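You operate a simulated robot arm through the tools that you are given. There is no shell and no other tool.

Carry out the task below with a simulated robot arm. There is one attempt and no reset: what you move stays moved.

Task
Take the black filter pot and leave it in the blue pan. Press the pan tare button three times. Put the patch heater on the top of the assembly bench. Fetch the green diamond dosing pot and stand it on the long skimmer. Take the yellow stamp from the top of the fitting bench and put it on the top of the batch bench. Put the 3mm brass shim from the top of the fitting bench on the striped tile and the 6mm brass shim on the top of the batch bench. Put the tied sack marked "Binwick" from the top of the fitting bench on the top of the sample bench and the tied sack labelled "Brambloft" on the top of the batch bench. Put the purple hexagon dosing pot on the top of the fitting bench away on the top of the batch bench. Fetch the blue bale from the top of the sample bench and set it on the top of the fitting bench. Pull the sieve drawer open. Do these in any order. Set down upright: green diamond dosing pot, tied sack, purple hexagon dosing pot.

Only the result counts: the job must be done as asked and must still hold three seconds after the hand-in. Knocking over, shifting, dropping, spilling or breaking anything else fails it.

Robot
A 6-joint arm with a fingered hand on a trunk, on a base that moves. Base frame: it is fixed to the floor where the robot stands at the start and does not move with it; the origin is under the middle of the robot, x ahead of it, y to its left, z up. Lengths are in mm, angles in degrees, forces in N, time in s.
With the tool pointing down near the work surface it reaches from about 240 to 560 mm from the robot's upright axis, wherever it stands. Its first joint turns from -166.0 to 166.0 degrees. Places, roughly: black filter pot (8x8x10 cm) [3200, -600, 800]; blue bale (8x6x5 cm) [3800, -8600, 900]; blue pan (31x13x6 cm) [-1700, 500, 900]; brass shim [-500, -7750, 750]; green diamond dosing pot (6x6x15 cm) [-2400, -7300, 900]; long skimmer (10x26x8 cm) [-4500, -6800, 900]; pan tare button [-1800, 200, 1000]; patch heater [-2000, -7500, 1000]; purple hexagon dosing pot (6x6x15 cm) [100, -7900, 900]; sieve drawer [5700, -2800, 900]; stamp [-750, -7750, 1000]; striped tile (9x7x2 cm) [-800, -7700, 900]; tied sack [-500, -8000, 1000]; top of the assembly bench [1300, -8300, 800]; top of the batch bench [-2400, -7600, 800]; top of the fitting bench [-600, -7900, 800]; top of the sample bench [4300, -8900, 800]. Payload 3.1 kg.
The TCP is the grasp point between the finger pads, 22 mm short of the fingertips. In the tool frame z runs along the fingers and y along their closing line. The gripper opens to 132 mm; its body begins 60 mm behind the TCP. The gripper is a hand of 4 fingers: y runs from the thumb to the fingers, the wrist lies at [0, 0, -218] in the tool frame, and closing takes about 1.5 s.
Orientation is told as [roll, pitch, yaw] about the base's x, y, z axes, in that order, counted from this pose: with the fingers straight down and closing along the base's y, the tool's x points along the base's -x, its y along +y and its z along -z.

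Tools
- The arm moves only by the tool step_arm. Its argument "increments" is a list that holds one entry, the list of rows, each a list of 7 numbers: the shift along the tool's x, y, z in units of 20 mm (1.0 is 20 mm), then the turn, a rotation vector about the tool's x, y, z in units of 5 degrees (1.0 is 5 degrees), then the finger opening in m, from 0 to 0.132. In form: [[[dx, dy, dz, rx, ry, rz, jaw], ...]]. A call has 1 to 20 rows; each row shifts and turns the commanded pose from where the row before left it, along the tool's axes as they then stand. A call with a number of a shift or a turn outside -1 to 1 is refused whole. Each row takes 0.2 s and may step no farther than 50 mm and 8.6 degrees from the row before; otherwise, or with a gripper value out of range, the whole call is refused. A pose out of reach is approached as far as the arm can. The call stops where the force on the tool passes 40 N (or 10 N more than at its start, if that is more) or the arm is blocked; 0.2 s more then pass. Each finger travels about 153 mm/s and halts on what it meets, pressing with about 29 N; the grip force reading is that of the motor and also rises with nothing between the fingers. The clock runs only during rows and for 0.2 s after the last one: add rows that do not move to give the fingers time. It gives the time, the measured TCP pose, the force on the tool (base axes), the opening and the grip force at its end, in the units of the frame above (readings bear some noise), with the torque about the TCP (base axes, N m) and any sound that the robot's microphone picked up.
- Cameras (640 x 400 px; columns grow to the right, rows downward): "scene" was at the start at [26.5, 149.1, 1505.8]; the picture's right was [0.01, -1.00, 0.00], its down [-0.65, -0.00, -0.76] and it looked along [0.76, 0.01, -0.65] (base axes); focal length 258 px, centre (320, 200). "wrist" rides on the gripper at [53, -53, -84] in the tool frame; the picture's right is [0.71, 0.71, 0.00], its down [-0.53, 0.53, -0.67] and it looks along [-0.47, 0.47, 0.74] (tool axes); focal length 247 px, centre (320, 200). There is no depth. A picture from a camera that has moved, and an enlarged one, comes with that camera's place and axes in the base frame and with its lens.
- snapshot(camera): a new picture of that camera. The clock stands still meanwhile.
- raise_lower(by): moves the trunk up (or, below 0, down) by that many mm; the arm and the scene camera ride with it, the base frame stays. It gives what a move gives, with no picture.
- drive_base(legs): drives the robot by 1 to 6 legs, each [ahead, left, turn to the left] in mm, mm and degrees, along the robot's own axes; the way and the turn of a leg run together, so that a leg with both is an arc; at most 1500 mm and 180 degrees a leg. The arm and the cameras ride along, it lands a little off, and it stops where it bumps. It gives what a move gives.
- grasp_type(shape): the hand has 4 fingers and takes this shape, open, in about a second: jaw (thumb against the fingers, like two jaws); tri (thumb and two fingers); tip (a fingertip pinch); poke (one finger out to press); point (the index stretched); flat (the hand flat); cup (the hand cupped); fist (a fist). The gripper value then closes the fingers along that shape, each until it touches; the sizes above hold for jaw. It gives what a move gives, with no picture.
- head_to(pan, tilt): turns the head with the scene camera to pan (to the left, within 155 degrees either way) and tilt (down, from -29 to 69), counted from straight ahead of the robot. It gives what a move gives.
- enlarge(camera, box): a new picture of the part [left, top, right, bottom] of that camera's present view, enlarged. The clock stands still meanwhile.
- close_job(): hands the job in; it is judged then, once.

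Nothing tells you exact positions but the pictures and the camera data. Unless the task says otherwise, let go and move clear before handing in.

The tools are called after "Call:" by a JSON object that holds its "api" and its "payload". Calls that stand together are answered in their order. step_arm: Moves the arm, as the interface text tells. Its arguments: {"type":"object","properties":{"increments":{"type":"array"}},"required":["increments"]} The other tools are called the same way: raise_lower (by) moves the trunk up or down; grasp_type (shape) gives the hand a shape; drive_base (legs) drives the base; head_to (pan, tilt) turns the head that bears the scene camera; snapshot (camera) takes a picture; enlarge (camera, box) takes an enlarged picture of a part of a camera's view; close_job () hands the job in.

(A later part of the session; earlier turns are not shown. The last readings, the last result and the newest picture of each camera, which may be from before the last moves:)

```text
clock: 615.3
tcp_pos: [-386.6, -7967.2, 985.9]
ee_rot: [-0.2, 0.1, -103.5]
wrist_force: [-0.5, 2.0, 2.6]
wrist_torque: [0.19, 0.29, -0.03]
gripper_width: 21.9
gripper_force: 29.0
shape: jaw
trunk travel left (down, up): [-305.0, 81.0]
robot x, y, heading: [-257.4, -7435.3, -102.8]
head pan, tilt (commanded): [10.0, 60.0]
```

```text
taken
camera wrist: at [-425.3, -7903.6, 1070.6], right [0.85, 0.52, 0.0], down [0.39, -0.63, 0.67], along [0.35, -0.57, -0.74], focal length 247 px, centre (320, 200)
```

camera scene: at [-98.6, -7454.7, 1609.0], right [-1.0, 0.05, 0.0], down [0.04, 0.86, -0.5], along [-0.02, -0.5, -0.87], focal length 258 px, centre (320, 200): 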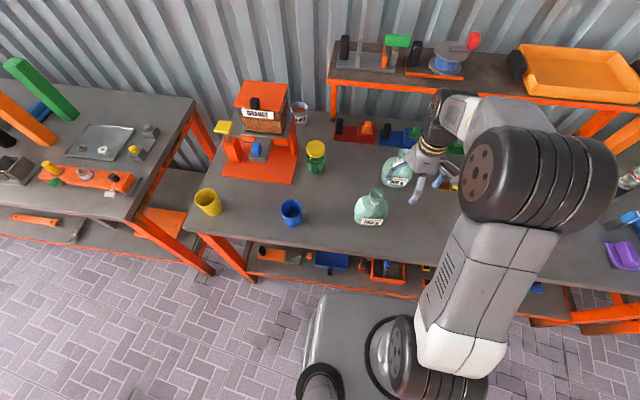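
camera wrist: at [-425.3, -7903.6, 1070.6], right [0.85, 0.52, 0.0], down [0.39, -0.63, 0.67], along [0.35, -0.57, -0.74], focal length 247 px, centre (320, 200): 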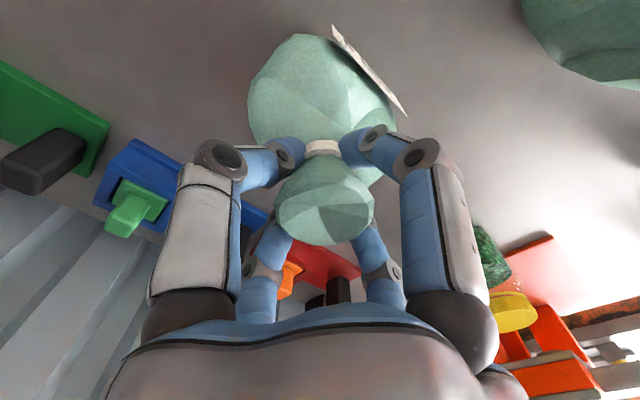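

Call:
{"api": "step_arm", "payload": {"increments": [[[0, 0, -0.5, 0, 0, 0, 0.01], [0, 0, -0.5, 0, 0, 0, 0.01], [0, 0, -0.5, 0, 0, 0, 0.01], [0, 0, -0.5, 0, 0, 0, 0.01], [0, 0, 0, 0, 0, 0, 0.01]]]}}

Call:
{"api": "snapshot", "payload": {"camera": "wrist"}}

Call:
{"api": "enlarge", "payload": {"camera": "scene", "box": [330, 110, 480, 230]}}

```text
clock: 616.5
tcp_pos: [-385.7, -7968.2, 1025.5]
ee_rot: [-0.3, -0.1, -103.4]
wrist_force: [0.4, 0.1, -3.6]
wrist_torque: [-0.03, 0.01, -0.06]
gripper_width: 21.6
gripper_force: 28.9
shape: jaw
trunk travel left (down, up): [-305.0, 81.0]
robot x, y, heading: [-257.6, -7436.4, -103.0]
head pan, tilt (commanded): [10.0, 60.0]
```

```text
taken
camera wrist: at [-424.7, -7904.6, 1110.6], right [0.85, 0.52, 0.0], down [0.39, -0.64, 0.67], along [0.35, -0.57, -0.75], focal length 247 px, centre (320, 200)
```

wrist: 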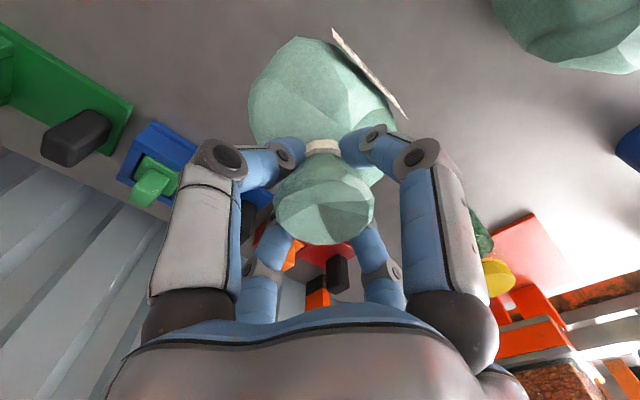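

```text
3.33 times, centred on (405, 170) of scene
camera zoom: at [-103.0, -7473.9, 1608.9], right [-1.0, 0.05, 0.0], down [0.04, 0.87, -0.5], along [-0.02, -0.5, -0.87], focal length 859 px, centre (37, 300)
```

zoom: 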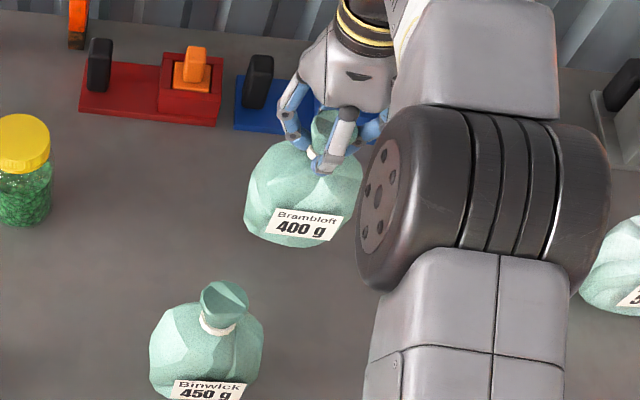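

Brambloft is lifted upright. I'll raise it, ease it sideways away from Binwick, and draw it in.

Call:
{"api": "step_arm", "payload": {"increments": [[[0, 0, -1, 0, 0, 0, 0.01], [0, 0, -1, 0, 0, 0, 0.01], [1, 0, 0, 0, 0, 0, 0.01], [1, 0, 0, 0, 0, 0, 0.01], [0, -1, -0.5, 0, 0, 0, 0.01], [0, -1, -0.5, 0, 0, 0, 0.01], [0, -1, -0.5, 0, 0, 0, 0.01], [0, -1, -0.5, 0, 0, 0, 0.01], [1, -0.3, 0, 0, 0, 0, 0.01], [1, -0.3, 0, 0, 0, 0, 0.01], [1, 0, 0, 0, 0, 0, 0.01], [1, 0, 0, 0, 0, 0, 0.01], [0, 0, 0, 0, 0, 0, 0.01]]]}}

Call:
{"api": "drive_base", "payload": {"legs": [[-300, 0, 0]]}}

Call:
{"api": "head_to", "payload": {"pan": 0, "tilt": 45}}

Call:
{"api": "snapshot", "payload": {"camera": "scene"}}

```text
clock: 619.3
tcp_pos: [-446.8, -7829.1, 1106.3]
ee_rot: [-0.3, 0.1, -103.5]
wrist_force: [0.4, -0.8, -4.6]
wrist_torque: [-0.05, -0.02, 0.02]
gripper_width: 21.6
gripper_force: 29.3
shape: jaw
trunk travel left (down, up): [-305.0, 81.0]
robot x, y, heading: [-261.3, -7431.9, -102.9]
head pan, tilt (commanded): [10.0, 60.0]
```

```text
clock: 621.3
tcp_pos: [-379.7, -7537.6, 1106.1]
ee_rot: [-0.1, 0.1, -103.5]
wrist_force: [0.5, -0.2, -3.1]
wrist_torque: [-0.02, 0.0, 0.0]
gripper_width: 21.6
gripper_force: 29.3
shape: jaw
trunk travel left (down, up): [-305.0, 81.0]
robot x, y, heading: [-192.9, -7143.1, -102.7]
head pan, tilt (commanded): [10.0, 60.0]
```

```text
clock: 622.1
tcp_pos: [-379.5, -7539.0, 1106.9]
ee_rot: [-0.2, 0.0, -103.5]
wrist_force: [-0.5, 0.2, -4.1]
wrist_torque: [-0.03, 0.04, 0.0]
gripper_width: 21.6
gripper_force: 28.6
shape: jaw
trunk travel left (down, up): [-305.0, 81.0]
robot x, y, heading: [-192.0, -7144.1, -102.8]
head pan, tilt (commanded): [0.0, 45.0]
```

```text
taken
camera scene: at [-51.5, -7195.2, 1628.3], right [-0.98, 0.22, 0.0], down [0.16, 0.69, -0.71], along [-0.16, -0.69, -0.71], focal length 258 px, centre (320, 200)
```

scene: 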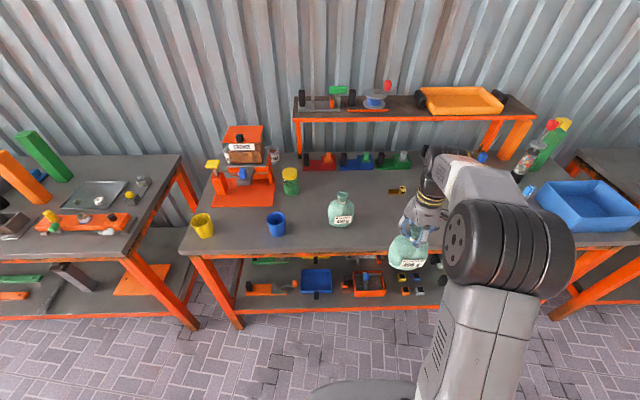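

Call:
{"api": "drive_base", "payload": {"legs": [[0, -941, 1.2], [0, -941, 1.1]]}}

Call:
{"api": "snapshot", "payload": {"camera": "scene"}}

```text
clock: 631.5
tcp_pos: [-2206.5, -7166.5, 1104.3]
ee_rot: [-0.1, 0.1, -101.6]
wrist_force: [-0.5, 0.0, -4.1]
wrist_torque: [-0.04, 0.03, -0.03]
gripper_width: 21.7
gripper_force: 29.1
shape: jaw
trunk travel left (down, up): [-305.0, 81.0]
robot x, y, heading: [-2031.0, -6762.6, -100.7]
head pan, tilt (commanded): [0.0, 45.0]
```

```text
taken
camera scene: at [-1891.0, -6811.6, 1628.4], right [-0.98, 0.19, 0.0], down [0.13, 0.69, -0.71], along [-0.13, -0.69, -0.71], focal length 258 px, centre (320, 200)
```

scene: 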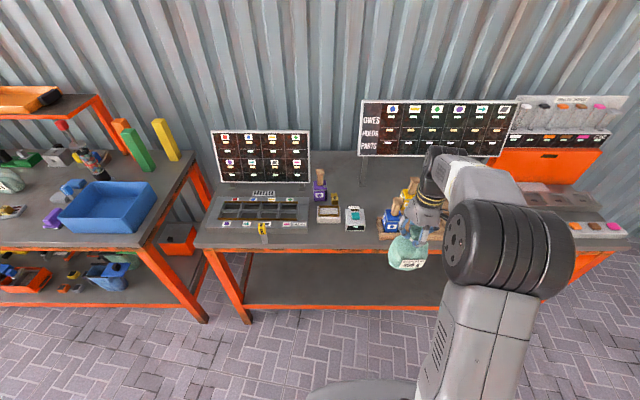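

The sack would pass over the blue pot's handle, so I'll shift it left and raise it before driving in.

Call:
{"api": "step_arm", "payload": {"increments": [[[0, 1, -0.7, 0, 0, 0, 0.01], [0, 1, -0.7, 0, 0, 0, 0.01], [0, 1, -0.7, 0, 0, 0, 0.01], [0, 1, -0.7, 0, 0, 0, 0.01], [0, 0, 0, 0, 0, 0, 0.01]]]}}

Call:
{"api": "drive_base", "payload": {"legs": [[280, 20, 0]]}}

Call:
{"api": "head_to", "payload": {"pan": 5, "tilt": 50}}

Call:
{"api": "snapshot", "payload": {"camera": "scene"}}

Call:
{"api": "snapshot", "payload": {"camera": "wrist"}}

```text
clock: 632.7
tcp_pos: [-2129.4, -7182.0, 1161.9]
ee_rot: [-0.1, 0.0, -101.5]
wrist_force: [-0.6, -0.1, -4.5]
wrist_torque: [0.02, 0.0, 0.01]
gripper_width: 21.7
gripper_force: 29.3
shape: jaw
trunk travel left (down, up): [-305.0, 81.0]
robot x, y, heading: [-2031.4, -6766.3, -100.5]
head pan, tilt (commanded): [0.0, 45.0]
```

```text
clock: 634.7
tcp_pos: [-2158.0, -7463.1, 1161.2]
ee_rot: [-0.2, 0.1, -101.2]
wrist_force: [-0.1, 0.0, -4.1]
wrist_torque: [-0.02, -0.04, 0.02]
gripper_width: 21.9
gripper_force: 29.2
shape: jaw
trunk travel left (down, up): [-305.0, 81.0]
robot x, y, heading: [-2067.6, -7042.9, -100.2]
head pan, tilt (commanded): [0.0, 45.0]
```

```text
clock: 635.4
tcp_pos: [-2159.3, -7463.6, 1162.0]
ee_rot: [-0.2, 0.0, -101.2]
wrist_force: [0.8, 0.7, -3.6]
wrist_torque: [-0.02, 0.01, 0.03]
gripper_width: 21.9
gripper_force: 28.5
shape: jaw
trunk travel left (down, up): [-305.0, 81.0]
robot x, y, heading: [-2063.6, -7041.5, -100.5]
head pan, tilt (commanded): [5.0, 50.0]
```

```text
taken
camera scene: at [-1915.1, -7088.5, 1621.5], right [-1.0, 0.1, 0.0], down [0.07, 0.76, -0.64], along [-0.06, -0.64, -0.77], focal length 258 px, centre (320, 200)
```

scene: 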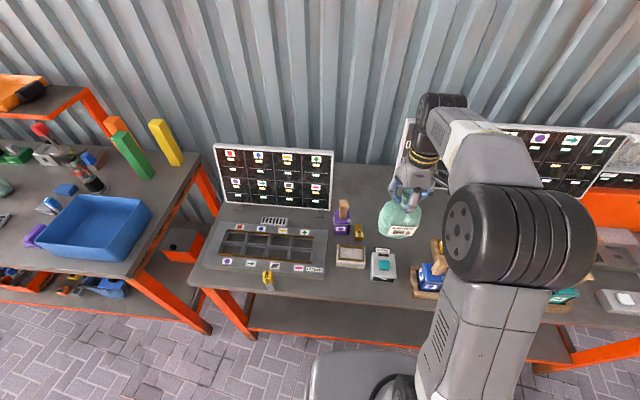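

```text
taken
camera wrist: at [-2200.4, -7401.4, 1246.9], right [0.83, 0.56, 0.0], down [0.42, -0.62, 0.67], along [0.37, -0.55, -0.75], focal length 247 px, centre (320, 200)
```

wrist: 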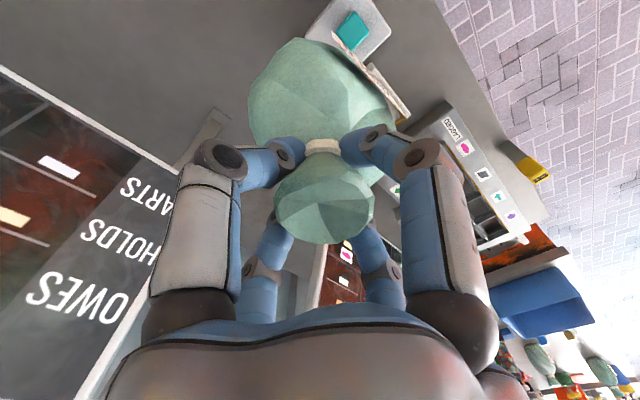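

Call:
{"api": "step_arm", "payload": {"increments": [[[0, 0, 1, 0, 0, 0, 0.01], [0, 0, 1, 0, 0, 0, 0.01], [-0.94, 0.02, 0.5, 0, 0, 0, 0.01], [-0.94, 0.02, 0.5, 0, 0, 0, 0.01], [-0.94, 0.02, 0, 0, 0, 0, 0.01], [-0.94, 0.02, 0, 0, 0, 0, 0.01], [-0.94, 0.02, 0, 0, 0, 0, 0.01], [0, 0, 0, 0, 0, 0, 0.01]]]}}

Call:
{"api": "snapshot", "payload": {"camera": "wrist"}}

Call:
{"api": "enlarge", "payload": {"camera": "scene", "box": [320, 170, 460, 290]}}

```text
clock: 637.1
tcp_pos: [-2174.3, -7555.7, 1104.0]
ee_rot: [-0.2, 0.1, -101.2]
wrist_force: [0.6, 0.4, -4.3]
wrist_torque: [-0.07, 0.01, -0.04]
gripper_width: 21.8
gripper_force: 29.5
shape: jaw
trunk travel left (down, up): [-305.0, 81.0]
robot x, y, heading: [-2066.4, -7041.9, -100.3]
head pan, tilt (commanded): [5.0, 50.0]
```

```text
taken
camera wrist: at [-2216.7, -7493.8, 1187.2], right [0.83, 0.56, 0.0], down [0.42, -0.62, 0.67], along [0.37, -0.55, -0.75], focal length 247 px, centre (320, 200)
```

wrist: 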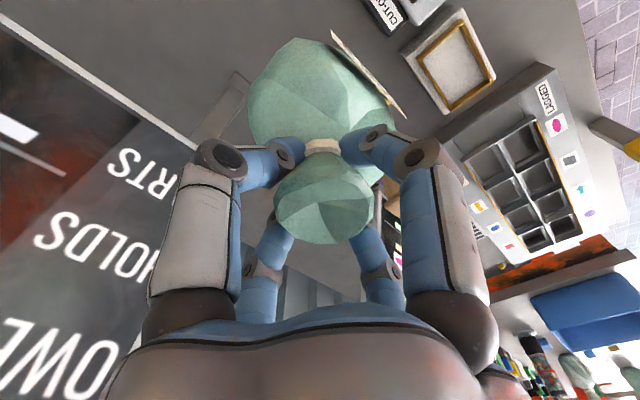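

```text
3.33 times, centred on (390, 230) of scene
camera zoom: at [-1914.9, -7087.8, 1621.5], right [-1.0, 0.1, 0.0], down [0.07, 0.76, -0.64], along [-0.06, -0.64, -0.77], focal length 859 px, centre (87, 100)
```

zoom: 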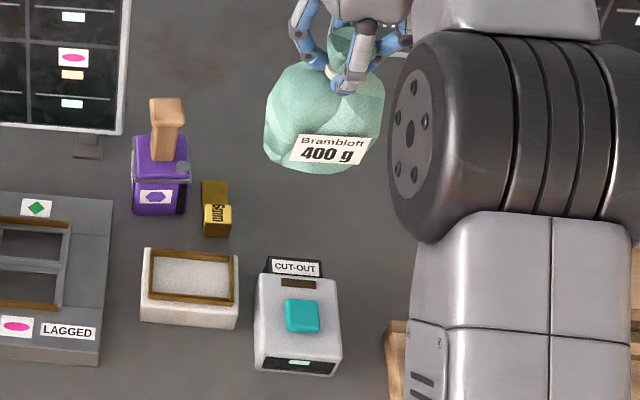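

Call:
{"api": "step_arm", "payload": {"increments": [[[0, 0, 1, 0, 0, 0, 0.01], [0, 0, 1, 0, 0, 0, 0.01], [0, 0, 1, 0, 0, 0, 0.01], [0, 0, 1, 0, 0, 0, 0.01], [0, 0, 0.8, 0, 0, 0, 0.01], [0, 0, 0, 0, 0, 0, 0.01]]]}}

Call:
{"api": "enlarge", "payload": {"camera": "scene", "box": [320, 170, 460, 290]}}

Call:
{"api": "snapshot", "payload": {"camera": "wrist"}}

```text
clock: 638.5
tcp_pos: [-2174.2, -7555.6, 1006.2]
ee_rot: [-0.2, -0.1, -101.2]
wrist_force: [-0.3, 0.7, -2.6]
wrist_torque: [-0.02, 0.02, 0.03]
gripper_width: 21.8
gripper_force: 29.0
shape: jaw
trunk travel left (down, up): [-305.0, 81.0]
robot x, y, heading: [-2066.1, -7047.4, -100.3]
head pan, tilt (commanded): [5.0, 50.0]
```

```text
3.33 times, centred on (390, 230) of scene
camera zoom: at [-1915.1, -7088.3, 1621.5], right [-1.0, 0.1, 0.0], down [0.07, 0.76, -0.64], along [-0.06, -0.64, -0.77], focal length 859 px, centre (87, 100)
```

zoom: 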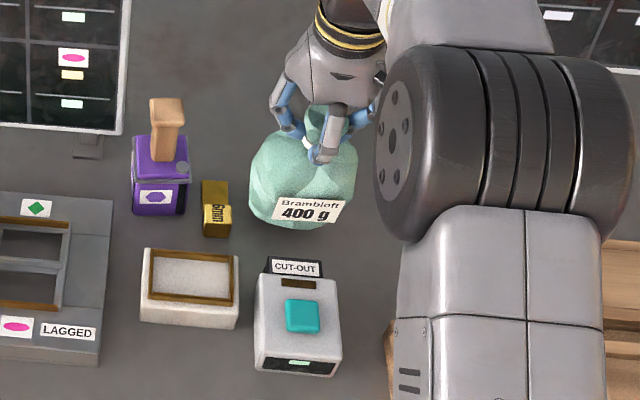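

```text
taken
camera wrist: at [-2216.8, -7493.8, 1090.7], right [0.83, 0.56, 0.0], down [0.42, -0.62, 0.67], along [0.37, -0.55, -0.75], focal length 247 px, centre (320, 200)
```

wrist: 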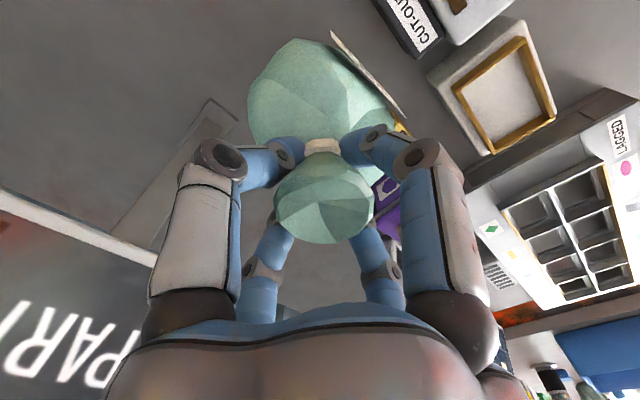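

Call:
{"api": "step_arm", "payload": {"increments": [[[0, 0, 0.6, 0, 0, 0, 0.01], [0, 0, 0, 0, 0, 0, 0.01]]]}}

```text
clock: 639.1
tcp_pos: [-2176.2, -7555.6, 995.3]
ee_rot: [-0.2, 0.1, -101.1]
wrist_force: [0.1, 0.0, -4.6]
wrist_torque: [-0.03, -0.02, 0.03]
gripper_width: 21.9
gripper_force: 28.4
shape: jaw
trunk travel left (down, up): [-305.0, 81.0]
robot x, y, heading: [-2065.1, -7044.8, -100.5]
head pan, tilt (commanded): [5.0, 50.0]
```

Call:
{"api": "step_arm", "payload": {"increments": [[[0, 0, 0.25, 0, 0, 0, 0.01], [0, 0, 0, 0, 0, 0, 0.01]]]}}

```text
clock: 639.8
tcp_pos: [-2174.6, -7556.1, 990.6]
ee_rot: [-0.3, 0.0, -101.1]
wrist_force: [-0.3, -0.4, -4.3]
wrist_torque: [0.02, 0.03, 0.0]
gripper_width: 21.7
gripper_force: 28.8
shape: jaw
trunk travel left (down, up): [-305.0, 81.0]
robot x, y, heading: [-2062.5, -7045.2, -100.5]
head pan, tilt (commanded): [5.0, 50.0]
```

Call:
{"api": "step_arm", "payload": {"increments": [[[0, 0, 0.15, 0, 0, 0, 0.01], [0, 0, 0, 0, 0, 0, 0.01]]]}}

```text
clock: 640.4
tcp_pos: [-2174.9, -7555.4, 987.8]
ee_rot: [-0.2, 0.1, -101.2]
wrist_force: [0.4, -0.2, -1.8]
wrist_torque: [0.02, 0.03, 0.0]
gripper_width: 21.8
gripper_force: 29.0
shape: jaw
trunk travel left (down, up): [-305.0, 81.0]
robot x, y, heading: [-2066.5, -7043.6, -100.2]
head pan, tilt (commanded): [5.0, 50.0]
```

Call:
{"api": "step_arm", "payload": {"increments": [[[0, 0, 0.08, 0, 0, 0, 0.01], [0, 0, 0, 0, 0, 0, 0.01]]]}}

```text
clock: 641.0
tcp_pos: [-2174.4, -7556.0, 987.2]
ee_rot: [-0.3, -0.3, -101.2]
wrist_force: [1.2, -1.3, 10.6]
wrist_torque: [0.06, 0.17, -0.01]
gripper_width: 21.9
gripper_force: 29.0
shape: jaw
trunk travel left (down, up): [-305.0, 81.0]
robot x, y, heading: [-2065.6, -7043.0, -100.1]
head pan, tilt (commanded): [5.0, 50.0]
```

Contact. Releasing the sack gently and rising.

Call:
{"api": "step_arm", "payload": {"increments": [[[0, 0, -0.1, 0, 0, 0, 0.03], [0, 0, -0.1, 0, 0, 0, 0.045], [0, 0, 0, 0, 0, 0, 0.06], [0, 0, 0, 0, 0, 0, 0.065], [0, 0, 0, 0, 0, 0, 0.065]]]}}

Call:
{"api": "snapshot", "payload": {"camera": "wrist"}}

Call:
{"api": "enlarge", "payload": {"camera": "scene", "box": [320, 170, 460, 290]}}

```text
clock: 642.1
tcp_pos: [-2175.5, -7555.2, 988.9]
ee_rot: [-0.2, 0.0, -101.2]
wrist_force: [-0.6, -0.1, 0.2]
wrist_torque: [0.01, 0.01, -0.04]
gripper_width: 64.3
gripper_force: 0.2
shape: jaw
trunk travel left (down, up): [-305.0, 81.0]
robot x, y, heading: [-2064.9, -7046.9, -100.5]
head pan, tilt (commanded): [5.0, 50.0]
```

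```text
taken
camera wrist: at [-2216.8, -7493.8, 1073.8], right [0.83, 0.56, 0.0], down [0.42, -0.62, 0.67], along [0.37, -0.55, -0.75], focal length 247 px, centre (320, 200)
```

wrist: 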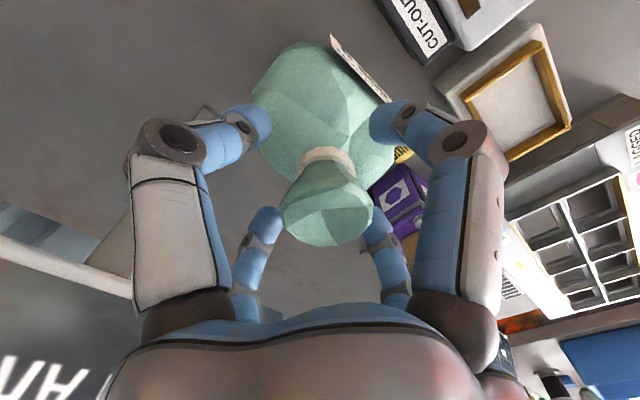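

```text
3.33 times, centred on (390, 230) of scene
camera zoom: at [-1915.0, -7087.9, 1621.5], right [-1.0, 0.1, 0.0], down [0.07, 0.76, -0.64], along [-0.06, -0.64, -0.77], focal length 859 px, centre (87, 100)
```

zoom: 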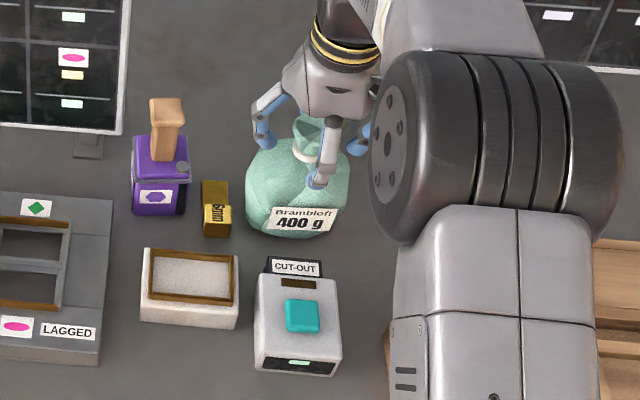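

Call:
{"api": "step_arm", "payload": {"increments": [[[0, 0, -0.5, 0, 0, 0, 0.068], [0, 0, -1, 0, 0, 0, 0.07], [0, 0, -1, 0, 0, 0, 0.07], [0, 0, -1, 0, 0, 0, 0.07], [0, 0, -1, 0, 0, 0, 0.07], [1, 0, 0, 0, 0, 0, 0.08], [1, 0, 0, 0, 0, 0, 0.09], [1, 0, 0, 0, 0, 0, 0.1], [1, 0, 0, 0, 0, 0, 0.1], [1, 0, 0, 0, 0, 0, 0.1], [1, 0, 0, 0, 0, 0, 0.1], [0, 0, 0, 0, 0, 0, 0.1]]]}}

Call:
{"api": "drive_base", "payload": {"legs": [[-320, 0, 0]]}}

Call:
{"api": "snapshot", "payload": {"camera": "scene"}}

Call:
{"api": "enlarge", "payload": {"camera": "scene", "box": [230, 110, 470, 260]}}

```text
clock: 644.8
tcp_pos: [-2152.3, -7438.6, 1079.5]
ee_rot: [-0.2, 0.0, -101.3]
wrist_force: [1.3, 0.0, -0.1]
wrist_torque: [-0.02, -0.04, 0.01]
gripper_width: 99.8
gripper_force: 0.1
shape: jaw
trunk travel left (down, up): [-305.0, 81.0]
robot x, y, heading: [-2066.0, -7044.3, -100.5]
head pan, tilt (commanded): [5.0, 50.0]
```

```text
clock: 646.9
tcp_pos: [-2093.9, -7120.9, 1079.1]
ee_rot: [-0.2, -0.1, -101.1]
wrist_force: [0.3, -0.3, 0.1]
wrist_torque: [-0.01, -0.01, 0.0]
gripper_width: 99.9
gripper_force: 0.0
shape: jaw
trunk travel left (down, up): [-305.0, 81.0]
robot x, y, heading: [-2009.9, -6726.5, -100.4]
head pan, tilt (commanded): [5.0, 50.0]
```

```text
taken
camera scene: at [-1856.6, -6771.0, 1621.5], right [-1.0, 0.09, 0.0], down [0.07, 0.76, -0.64], along [-0.06, -0.64, -0.77], focal length 258 px, centre (320, 200)
```

scene: 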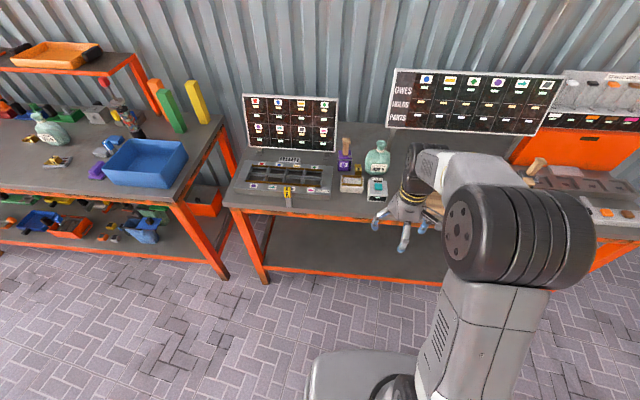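

```text
2.67 times, centred on (350, 185) of scene
camera zoom: at [-1856.6, -6771.0, 1621.5], right [-1.0, 0.09, 0.0], down [0.07, 0.76, -0.64], along [-0.06, -0.64, -0.77], focal length 688 px, centre (240, 240)
```

zoom: 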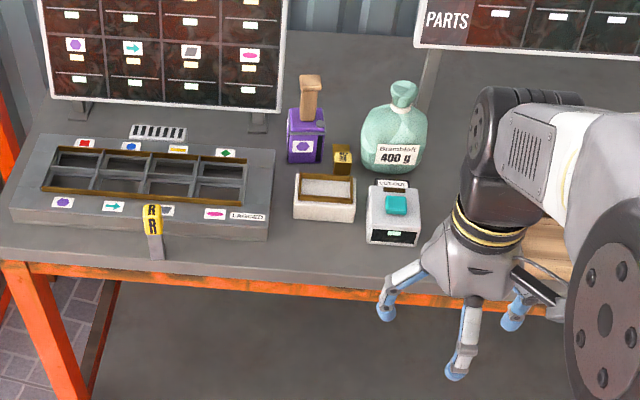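

All four items are in place on the batch bench. Now the Binwick sack for the sample bench.

Call:
{"api": "drive_base", "payload": {"legs": [[10, 969, -1.2], [10, 969, -1.2], [270, 0, 0]]}}

Call:
{"api": "head_to", "payload": {"pan": 5, "tilt": 50}}

Call:
{"api": "snapshot", "payload": {"camera": "scene"}}

Call:
{"api": "snapshot", "payload": {"camera": "wrist"}}

```text
clock: 658.1
tcp_pos: [-282.6, -7790.7, 1079.3]
ee_rot: [-0.2, 0.0, -103.8]
wrist_force: [-0.4, 0.3, -0.5]
wrist_torque: [0.0, 0.0, 0.0]
gripper_width: 99.6
gripper_force: 0.1
shape: jaw
trunk travel left (down, up): [-305.0, 81.0]
robot x, y, heading: [-178.6, -7403.1, -103.2]
head pan, tilt (commanded): [5.0, 50.0]
```

```text
clock: 658.7
tcp_pos: [-281.7, -7789.3, 1079.9]
ee_rot: [-0.3, -0.1, -103.6]
wrist_force: [-0.3, 0.4, 0.5]
wrist_torque: [0.0, 0.01, 0.03]
gripper_width: 99.9
gripper_force: 0.0
shape: jaw
trunk travel left (down, up): [-305.0, 81.0]
robot x, y, heading: [-176.6, -7397.3, -103.2]
head pan, tilt (commanded): [5.0, 50.0]
```

```text
taken
camera scene: at [-29.4, -7450.7, 1621.5], right [-0.99, 0.14, 0.0], down [0.11, 0.76, -0.64], along [-0.09, -0.64, -0.77], focal length 258 px, centre (320, 200)
```

scene: 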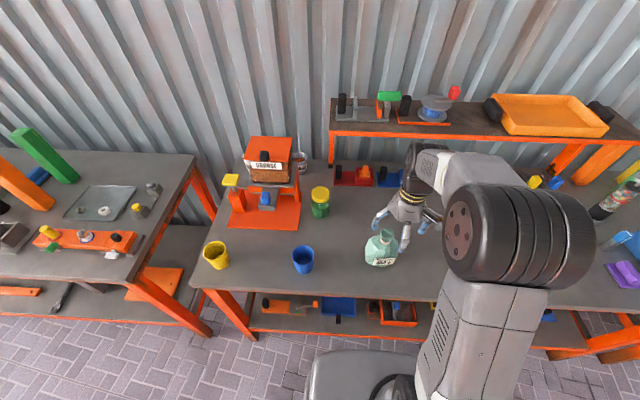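

```text
taken
camera wrist: at [-321.4, -7726.1, 1163.5], right [0.85, 0.52, 0.0], down [0.39, -0.64, 0.67], along [0.34, -0.57, -0.75], focal length 247 px, centre (320, 200)
```

wrist: 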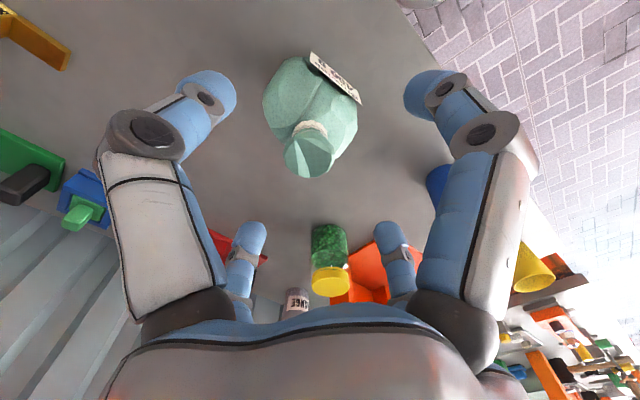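

Call:
{"api": "step_arm", "payload": {"increments": [[[-0.68, 0.36, 0, 0, 0, 0, 0.09], [-0.68, 0.36, 0, 0, 0, 0, 0.09], [0, 0, 1, 0, 0, 0, 0.09], [0, 0, 0, 0, 0, 0, 0.09]]]}}

Call:
{"api": "snapshot", "payload": {"camera": "wrist"}}

Call:
{"api": "enlarge", "payload": {"camera": "scene", "box": [330, 170, 450, 280]}}

```text
clock: 659.7
tcp_pos: [-273.8, -7818.7, 1060.9]
ee_rot: [-0.2, 0.0, -103.7]
wrist_force: [0.4, 0.4, -0.3]
wrist_torque: [0.02, -0.01, -0.03]
gripper_width: 90.5
gripper_force: 0.1
shape: jaw
trunk travel left (down, up): [-305.0, 81.0]
robot x, y, heading: [-174.3, -7399.7, -103.0]
head pan, tilt (commanded): [5.0, 50.0]
```

```text
taken
camera wrist: at [-314.0, -7755.7, 1143.8], right [0.85, 0.52, 0.0], down [0.39, -0.64, 0.67], along [0.34, -0.57, -0.75], focal length 247 px, centre (320, 200)
```

wrist: 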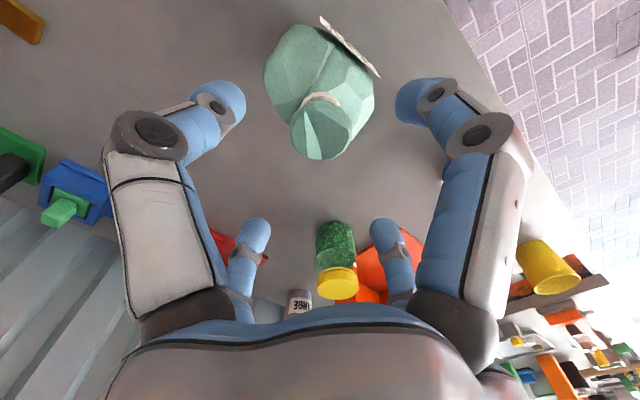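

```text
3.64 times, centred on (390, 225) of scene
camera zoom: at [-29.2, -7450.2, 1621.5], right [-0.99, 0.14, 0.0], down [0.11, 0.76, -0.64], along [-0.09, -0.64, -0.77], focal length 938 px, centre (66, 109)
```

zoom: 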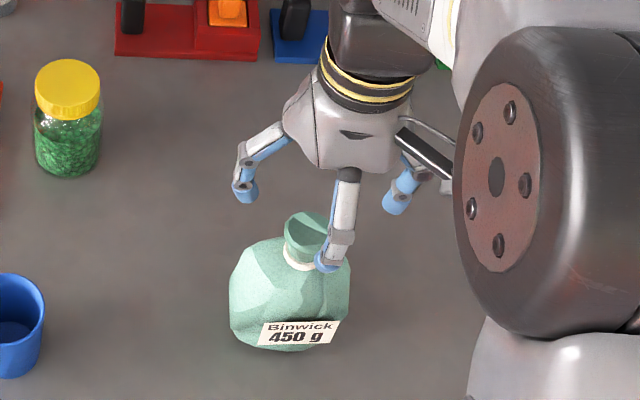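

Call:
{"api": "step_arm", "payload": {"increments": [[[0.15, 0, 1, 0, 0, 0, 0.085], [0, 0, 1, 0, 0, 0, 0.085], [0, 0, 1, 0, 0, 0, 0.085], [0, 0, 0.4, 0, 0, 0, 0.085], [0, 0, 0, 0, 0, 0, 0.085]]]}}

Call:
{"api": "snapshot", "payload": {"camera": "wrist"}}

Call:
{"api": "enlarge", "payload": {"camera": "scene", "box": [330, 170, 450, 280]}}

```text
clock: 660.9
tcp_pos: [-273.3, -7816.4, 990.1]
ee_rot: [-0.2, 0.0, -103.6]
wrist_force: [-0.9, -0.1, 0.0]
wrist_torque: [0.0, -0.01, 0.04]
gripper_width: 85.5
gripper_force: 0.0
shape: jaw
trunk travel left (down, up): [-305.0, 81.0]
robot x, y, heading: [-177.0, -7402.6, -103.1]
head pan, tilt (commanded): [5.0, 50.0]
```

```text
taken
camera wrist: at [-313.0, -7752.3, 1075.2], right [0.85, 0.52, 0.0], down [0.39, -0.64, 0.67], along [0.34, -0.57, -0.75], focal length 247 px, centre (320, 200)
```

wrist: 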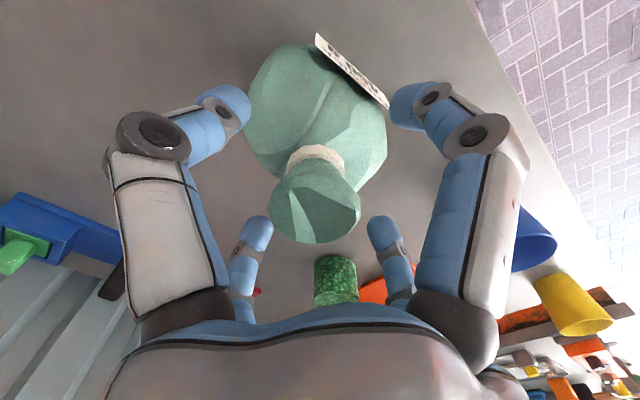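

```text
3.64 times, centred on (390, 225) of scene
camera zoom: at [-29.3, -7450.4, 1621.5], right [-0.99, 0.14, 0.0], down [0.11, 0.76, -0.64], along [-0.09, -0.64, -0.77], focal length 938 px, centre (66, 109)
```

zoom: 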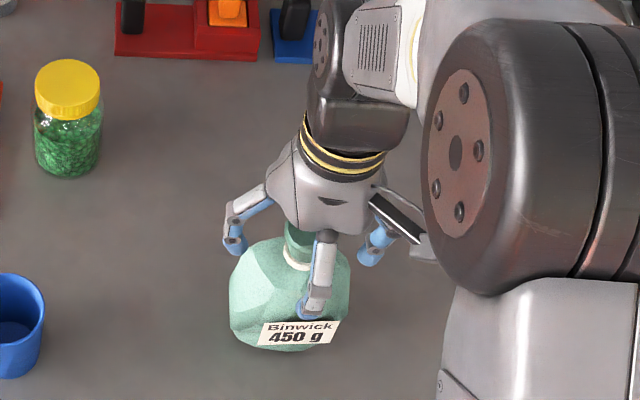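

Call:
{"api": "step_arm", "payload": {"increments": [[[0, -0.1, -0.35, 0, 0, 0, 0.08], [0, 0, 0, 0, 0, 0, 0.065], [0, 0, 0, 0, 0, 0, 0.05], [0, 0, 0, 0, 0, 0, 0.04], [0, 0, 0, 0, 0, 0, 0.03]]]}}

Call:
{"api": "snapshot", "payload": {"camera": "wrist"}}

```text
clock: 662.1
tcp_pos: [-275.6, -7816.3, 997.8]
ee_rot: [-0.2, 0.0, -103.7]
wrist_force: [0.3, -1.3, -1.2]
wrist_torque: [0.01, -0.01, 0.0]
gripper_width: 30.6
gripper_force: 0.0
shape: jaw
trunk travel left (down, up): [-305.0, 81.0]
robot x, y, heading: [-177.4, -7398.5, -102.8]
head pan, tilt (commanded): [5.0, 50.0]
```

```text
taken
camera wrist: at [-315.2, -7752.2, 1082.6], right [0.85, 0.52, 0.0], down [0.39, -0.64, 0.67], along [0.34, -0.57, -0.75], focal length 247 px, centre (320, 200)
```

wrist: 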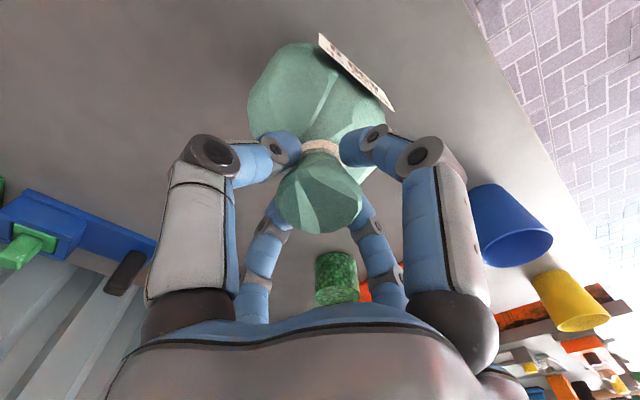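

No contact force yet; finishing the grip and lifting a little.

Call:
{"api": "step_arm", "payload": {"increments": [[[0, 0, 0, 0, 0, 0, 0.022], [0, 0, 0, 0, 0, 0, 0.015], [0, 0, 0, 0, 0, 0, 0.01], [0, 0, 0, 0, 0, 0, 0.01], [0, 0, 0, 0, 0, 0, 0.01], [0, 0, 0, 0, 0, 0, 0.01]]]}}

Call:
{"api": "step_arm", "payload": {"increments": [[[0, 0, -0.5, 0, 0, 0, 0.01], [0, 0, -0.5, 0, 0, 0, 0.01], [0, 0, -0.5, 0, 0, 0, 0.01], [0, 0, -0.5, 0, 0, 0, 0.01], [0, 0, 0, 0, 0, 0, 0.01]]]}}

Call:
{"api": "snapshot", "payload": {"camera": "wrist"}}

Call:
{"api": "enlarge", "payload": {"camera": "scene", "box": [330, 170, 450, 280]}}

```text
clock: 663.5
tcp_pos: [-277.1, -7816.1, 997.3]
ee_rot: [-0.3, 0.0, -103.7]
wrist_force: [0.0, 1.0, 0.3]
wrist_torque: [-0.01, 0.01, -0.03]
gripper_width: 22.2
gripper_force: 29.1
shape: jaw
trunk travel left (down, up): [-305.0, 81.0]
robot x, y, heading: [-175.9, -7400.6, -102.8]
head pan, tilt (commanded): [5.0, 50.0]
```

```text
clock: 664.7
tcp_pos: [-276.5, -7816.6, 1038.4]
ee_rot: [-0.2, 0.0, -103.7]
wrist_force: [0.7, 0.5, -4.9]
wrist_torque: [0.01, 0.0, 0.0]
gripper_width: 22.0
gripper_force: 29.3
shape: jaw
trunk travel left (down, up): [-305.0, 81.0]
robot x, y, heading: [-178.8, -7399.4, -103.0]
head pan, tilt (commanded): [5.0, 50.0]
```

```text
taken
camera wrist: at [-315.4, -7753.1, 1122.6], right [0.85, 0.52, 0.0], down [0.39, -0.64, 0.67], along [0.34, -0.57, -0.75], focal length 247 px, centre (320, 200)
```

wrist: 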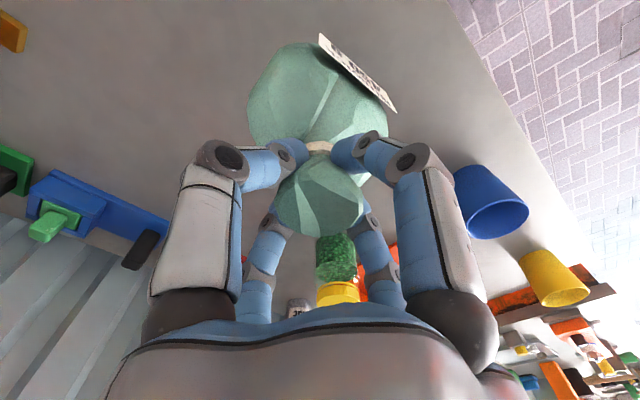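

```text
3.64 times, centred on (390, 225) of scene
camera zoom: at [-29.5, -7451.0, 1621.5], right [-0.99, 0.14, 0.0], down [0.11, 0.76, -0.64], along [-0.09, -0.64, -0.77], focal length 938 px, centre (66, 109)
```

zoom: 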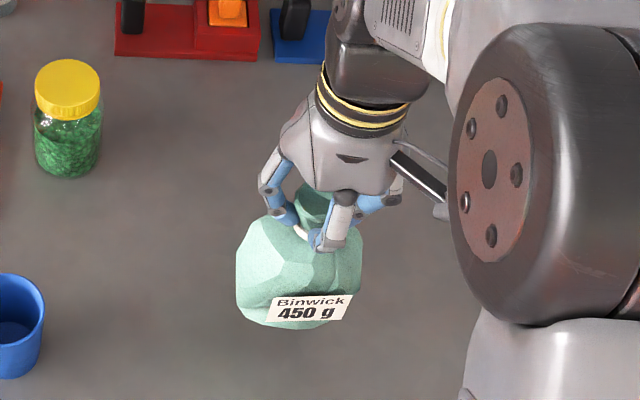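

Binwick is held upright. I'll raise it, draw in, and carry it along the lane toward the sample bench, pausing to look.

Call:
{"api": "step_arm", "payload": {"increments": [[[0, 0, -1, 0, 0, 0, 0.01], [0, 0, -1, 0, 0, 0, 0.01], [0, 0, -1, 0, 0, 0, 0.01], [0, 0, -1, 0, 0, 0, 0.01], [0.5, 0, 0, 0, 0, 0, 0.01], [0.5, 0, 0, 0, 0, 0, 0.01], [0, 0, 0, 0, 0, 0, 0.01]]]}}

Call:
{"api": "drive_base", "payload": {"legs": [[-280, 0, 0], [0, 1500, 0], [-120, 900, 0]]}}

Call:
{"api": "head_to", "payload": {"pan": 60, "tilt": 25}}

Call:
{"api": "snapshot", "payload": {"camera": "scene"}}

Call:
{"api": "head_to", "payload": {"pan": 100, "tilt": 25}}

Call:
{"api": "snapshot", "payload": {"camera": "scene"}}

```text
clock: 666.3
tcp_pos: [-271.9, -7796.4, 1118.7]
ee_rot: [-0.2, 0.0, -103.7]
wrist_force: [-0.4, 0.9, -5.1]
wrist_torque: [0.0, -0.02, 0.01]
gripper_width: 22.4
gripper_force: 28.8
shape: jaw
trunk travel left (down, up): [-305.0, 81.0]
robot x, y, heading: [-174.1, -7399.8, -102.9]
head pan, tilt (commanded): [5.0, 50.0]
```

```text
clock: 679.7
tcp_pos: [2171.2, -7930.6, 1118.3]
ee_rot: [-0.2, 0.1, -102.9]
wrist_force: [0.1, 0.1, -4.7]
wrist_torque: [-0.03, -0.02, -0.04]
gripper_width: 22.4
gripper_force: 29.0
shape: jaw
trunk travel left (down, up): [-305.0, 81.0]
robot x, y, heading: [2256.8, -7531.6, -101.8]
head pan, tilt (commanded): [5.0, 50.0]
```

```text
clock: 680.9
tcp_pos: [2170.3, -7930.2, 1118.1]
ee_rot: [-0.2, 0.0, -102.9]
wrist_force: [0.1, -0.1, -5.0]
wrist_torque: [0.01, 0.03, 0.03]
gripper_width: 22.0
gripper_force: 29.1
shape: jaw
trunk travel left (down, up): [-305.0, 81.0]
robot x, y, heading: [2258.0, -7531.7, -102.2]
head pan, tilt (commanded): [60.0, 25.0]
```

```text
taken
camera scene: at [2484.9, -7566.1, 1659.0], right [-0.67, -0.74, 0.0], down [-0.31, 0.28, -0.91], along [0.67, -0.61, -0.42], focal length 258 px, centre (320, 200)
```

scene: 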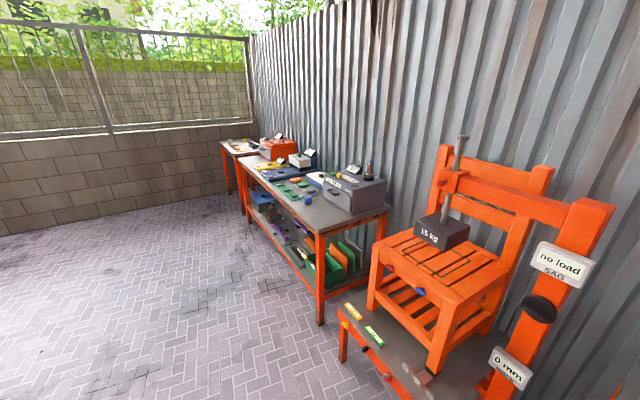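

```text
clock: 682.0
tcp_pos: [2170.5, -7931.3, 1117.8]
ee_rot: [-0.3, 0.1, -102.9]
wrist_force: [-0.4, -0.1, -4.3]
wrist_torque: [0.02, 0.03, -0.02]
gripper_width: 22.1
gripper_force: 28.7
shape: jaw
trunk travel left (down, up): [-305.0, 81.0]
robot x, y, heading: [2256.6, -7533.5, -102.2]
head pan, tilt (commanded): [100.0, 25.0]
```

```text
taken
camera scene: at [2508.8, -7507.8, 1659.0], right [-0.04, -1.0, 0.0], down [-0.42, 0.02, -0.91], along [0.91, -0.03, -0.42], focal length 258 px, centre (320, 200)
```

scene: 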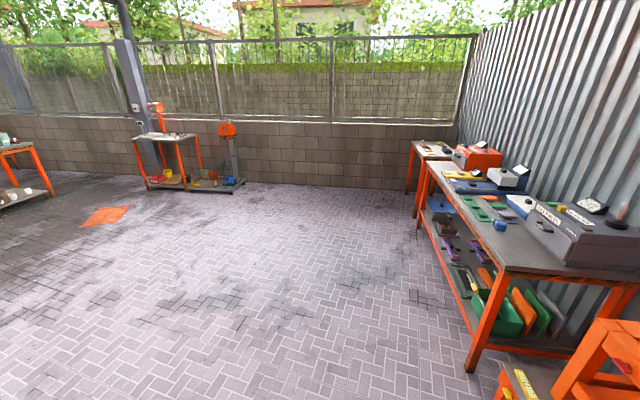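

Call:
{"api": "head_to", "payload": {"pan": 60, "tilt": 25}}

Call:
{"api": "enlarge", "payload": {"camera": "scene", "box": [210, 120, 400, 240]}}

```text
clock: 683.0
tcp_pos: [2169.9, -7930.7, 1119.1]
ee_rot: [-0.2, 0.0, -102.9]
wrist_force: [-0.1, 0.3, -4.7]
wrist_torque: [0.03, -0.01, 0.01]
gripper_width: 22.2
gripper_force: 28.8
shape: jaw
trunk travel left (down, up): [-305.0, 81.0]
robot x, y, heading: [2254.7, -7534.0, -102.1]
head pan, tilt (commanded): [60.0, 25.0]
```

```text
3.33 times, centred on (305, 180) of scene
camera zoom: at [2485.1, -7565.9, 1659.0], right [-0.67, -0.74, 0.0], down [-0.31, 0.28, -0.91], along [0.67, -0.61, -0.42], focal length 859 px, centre (370, 267)
```

zoom: 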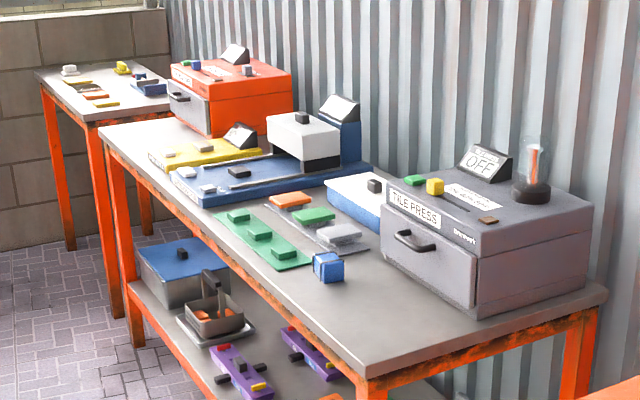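

I can see the blue bale near (3777, -8621) and clear space beside it on the sample bench. I'll set Binwick around (3620, -8640); driving there.

Call:
{"api": "drive_base", "payload": {"legs": [[0, 1400, 0], [250, 160, 0]]}}

Call:
{"api": "head_to", "payload": {"pan": 5, "tilt": 45}}

Call:
{"api": "snapshot", "payload": {"camera": "scene"}}

Call:
{"api": "enlarge", "payload": {"camera": "scene", "box": [240, 130, 480, 280]}}

```text
clock: 691.6
tcp_pos: [3640.6, -8503.7, 1117.7]
ee_rot: [-0.2, 0.1, -102.8]
wrist_force: [-0.1, -0.6, -4.4]
wrist_torque: [-0.01, -0.03, 0.01]
gripper_width: 21.9
gripper_force: 29.2
shape: jaw
trunk travel left (down, up): [-305.0, 81.0]
robot x, y, heading: [3733.3, -8105.2, -102.2]
head pan, tilt (commanded): [60.0, 25.0]
```

```text
clock: 692.9
tcp_pos: [3640.8, -8503.3, 1118.2]
ee_rot: [-0.2, 0.0, -102.7]
wrist_force: [-0.4, -0.1, -4.5]
wrist_torque: [0.03, 0.03, 0.03]
gripper_width: 22.5
gripper_force: 29.2
shape: jaw
trunk travel left (down, up): [-305.0, 81.0]
robot x, y, heading: [3728.9, -8102.4, -102.3]
head pan, tilt (commanded): [5.0, 45.0]
```

```text
taken
camera scene: at [3876.5, -8157.6, 1628.4], right [-0.99, 0.12, 0.0], down [0.09, 0.7, -0.71], along [-0.09, -0.7, -0.71], focal length 258 px, centre (320, 200)
```

scene: 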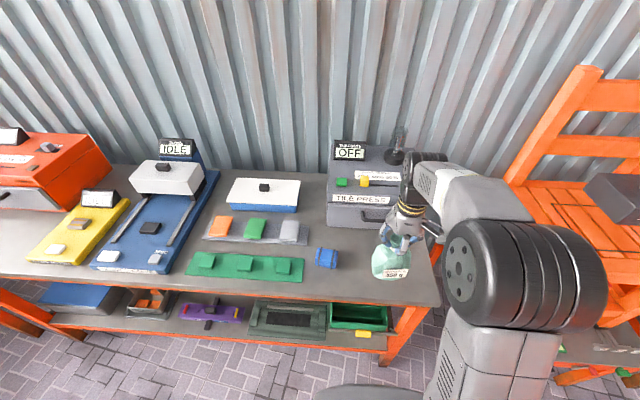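

```text
2.67 times, centred on (360, 205) of scene
camera zoom: at [3876.5, -8157.6, 1628.4], right [-0.99, 0.12, 0.0], down [0.09, 0.7, -0.71], along [-0.09, -0.7, -0.71], focal length 688 px, centre (213, 187)
```

zoom: 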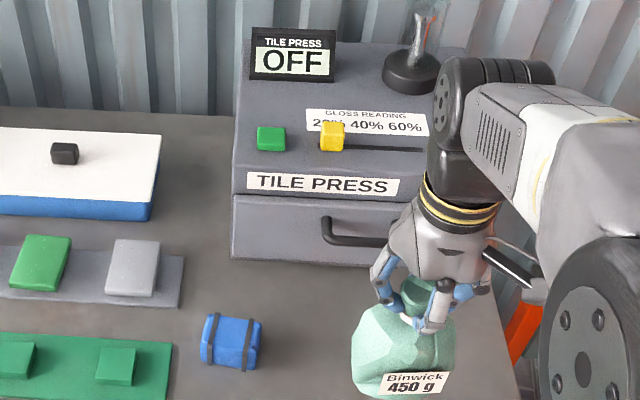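

Call:
{"api": "drive_base", "payload": {"legs": [[95, 0, 0]]}}

Call:
{"api": "snapshot", "payload": {"camera": "wrist"}}

Call:
{"api": "snapshot", "payload": {"camera": "scene"}}

```text
clock: 694.0
tcp_pos: [3620.6, -8598.6, 1116.6]
ee_rot: [-0.2, 0.1, -102.9]
wrist_force: [-0.6, 0.0, -4.3]
wrist_torque: [-0.02, -0.02, -0.01]
gripper_width: 22.3
gripper_force: 28.9
shape: jaw
trunk travel left (down, up): [-305.0, 81.0]
robot x, y, heading: [3709.6, -8198.7, -101.9]
head pan, tilt (commanded): [5.0, 45.0]
```

```text
taken
camera wrist: at [3580.0, -8535.0, 1202.3], right [0.85, 0.53, 0.0], down [0.4, -0.63, 0.67], along [0.35, -0.56, -0.75], focal length 247 px, centre (320, 200)
```

wrist: 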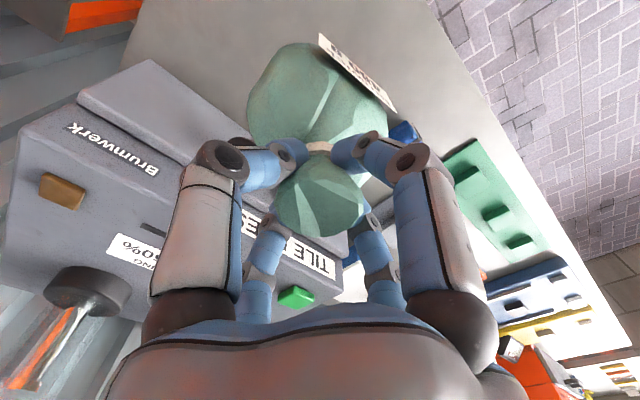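

```text
taken
camera scene: at [3856.1, -8252.5, 1628.4], right [-0.99, 0.12, 0.0], down [0.09, 0.7, -0.71], along [-0.09, -0.7, -0.71], focal length 258 px, centre (320, 200)
```

scene: 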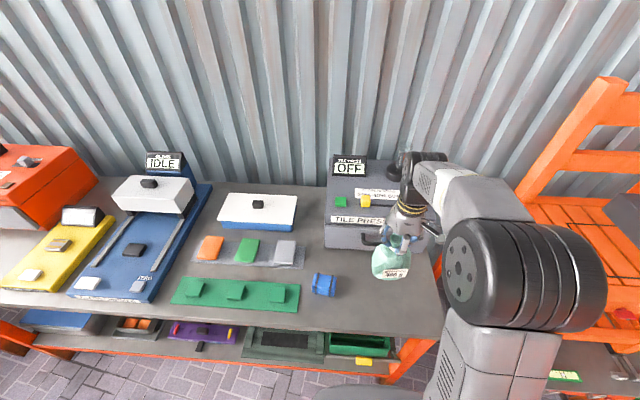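

Call:
{"api": "step_arm", "payload": {"increments": [[[-1, -0.2, 0, 0, 0, 0, 0.01], [0, 0, 1, 0, 0, 0, 0.01], [0, 0, 1, 0, 0, 0, 0.01], [0, 0, 1, 0, 0, 0, 0.01], [0, 0, 1, 0, 0, 0, 0.01], [0, 0, 0, 0, 0, 0, 0.01]]]}}

Call:
{"api": "snapshot", "payload": {"camera": "wrist"}}

Call:
{"api": "enlarge", "payload": {"camera": "scene", "box": [300, 180, 460, 320]}}

```text
clock: 695.4
tcp_pos: [3612.3, -8616.8, 1039.3]
ee_rot: [-0.2, 0.0, -102.8]
wrist_force: [0.1, 0.4, -4.4]
wrist_torque: [0.01, 0.01, -0.02]
gripper_width: 22.3
gripper_force: 29.0
shape: jaw
trunk travel left (down, up): [-305.0, 81.0]
robot x, y, heading: [3708.2, -8197.9, -101.9]
head pan, tilt (commanded): [5.0, 45.0]
```

```text
taken
camera wrist: at [3572.0, -8553.4, 1122.8], right [0.85, 0.53, 0.0], down [0.4, -0.63, 0.67], along [0.35, -0.56, -0.75], focal length 247 px, centre (320, 200)
```

wrist: 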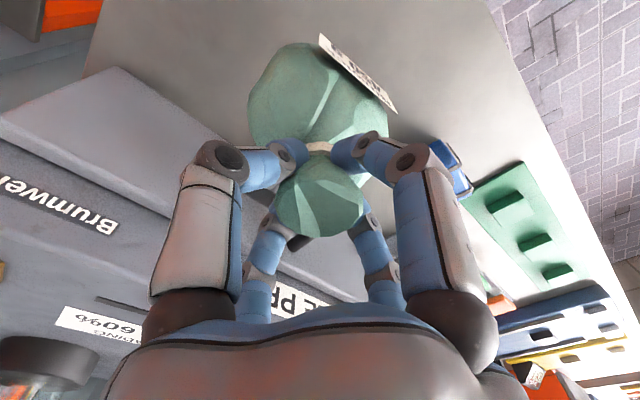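

```text
2.86 times, centred on (380, 250) of scene
camera zoom: at [3856.4, -8251.0, 1628.4], right [-0.99, 0.12, 0.0], down [0.09, 0.7, -0.71], along [-0.09, -0.7, -0.71], focal length 737 px, centre (149, 57)
```

zoom: 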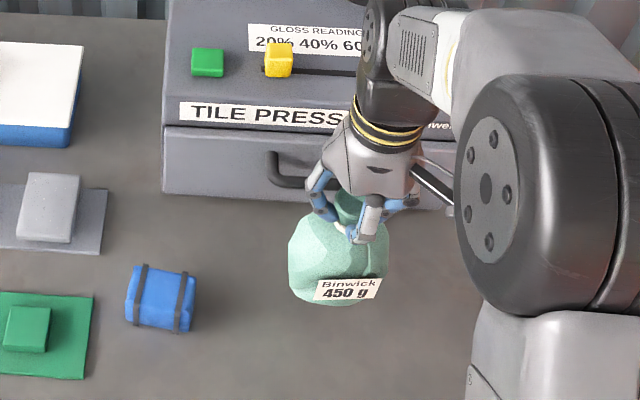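

Call:
{"api": "step_arm", "payload": {"increments": [[[0, 0, 0.8, 0, 0, 0, 0.01], [0, 0, 0.5, 0, 0, 0, 0.01], [0, 0, 0, 0, 0, 0, 0.01]]]}}

```text
clock: 696.2
tcp_pos: [3612.4, -8616.5, 1011.9]
ee_rot: [-0.1, 0.0, -102.8]
wrist_force: [0.1, -0.3, -5.4]
wrist_torque: [0.0, 0.02, -0.02]
gripper_width: 22.3
gripper_force: 28.5
shape: jaw
trunk travel left (down, up): [-305.0, 81.0]
robot x, y, heading: [3706.5, -8194.8, -102.1]
head pan, tilt (commanded): [5.0, 45.0]
```

Call:
{"api": "step_arm", "payload": {"increments": [[[0, 0, 0.25, 0, 0, 0, 0.01], [0, 0, 0, 0, 0, 0, 0.01]]]}}

Call:
{"api": "enlarge", "payload": {"camera": "scene", "box": [340, 230, 440, 310]}}

```text
clock: 696.8
tcp_pos: [3610.7, -8616.6, 1005.7]
ee_rot: [-0.2, 0.0, -102.8]
wrist_force: [0.8, 0.0, -5.1]
wrist_torque: [0.02, -0.01, 0.01]
gripper_width: 22.3
gripper_force: 28.6
shape: jaw
trunk travel left (down, up): [-305.0, 81.0]
robot x, y, heading: [3705.0, -8198.3, -102.0]
head pan, tilt (commanded): [5.0, 45.0]
```

```text
5.00 times, centred on (390, 270) of scene
camera zoom: at [3856.4, -8251.1, 1628.4], right [-0.99, 0.12, 0.0], down [0.09, 0.7, -0.71], along [-0.09, -0.7, -0.71], focal length 1289 px, centre (-30, -150)
```

zoom: 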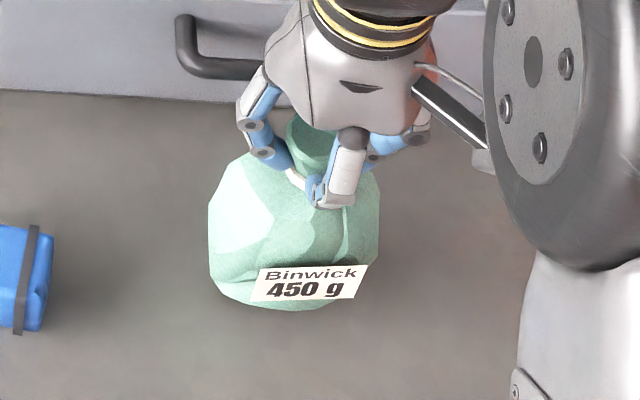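

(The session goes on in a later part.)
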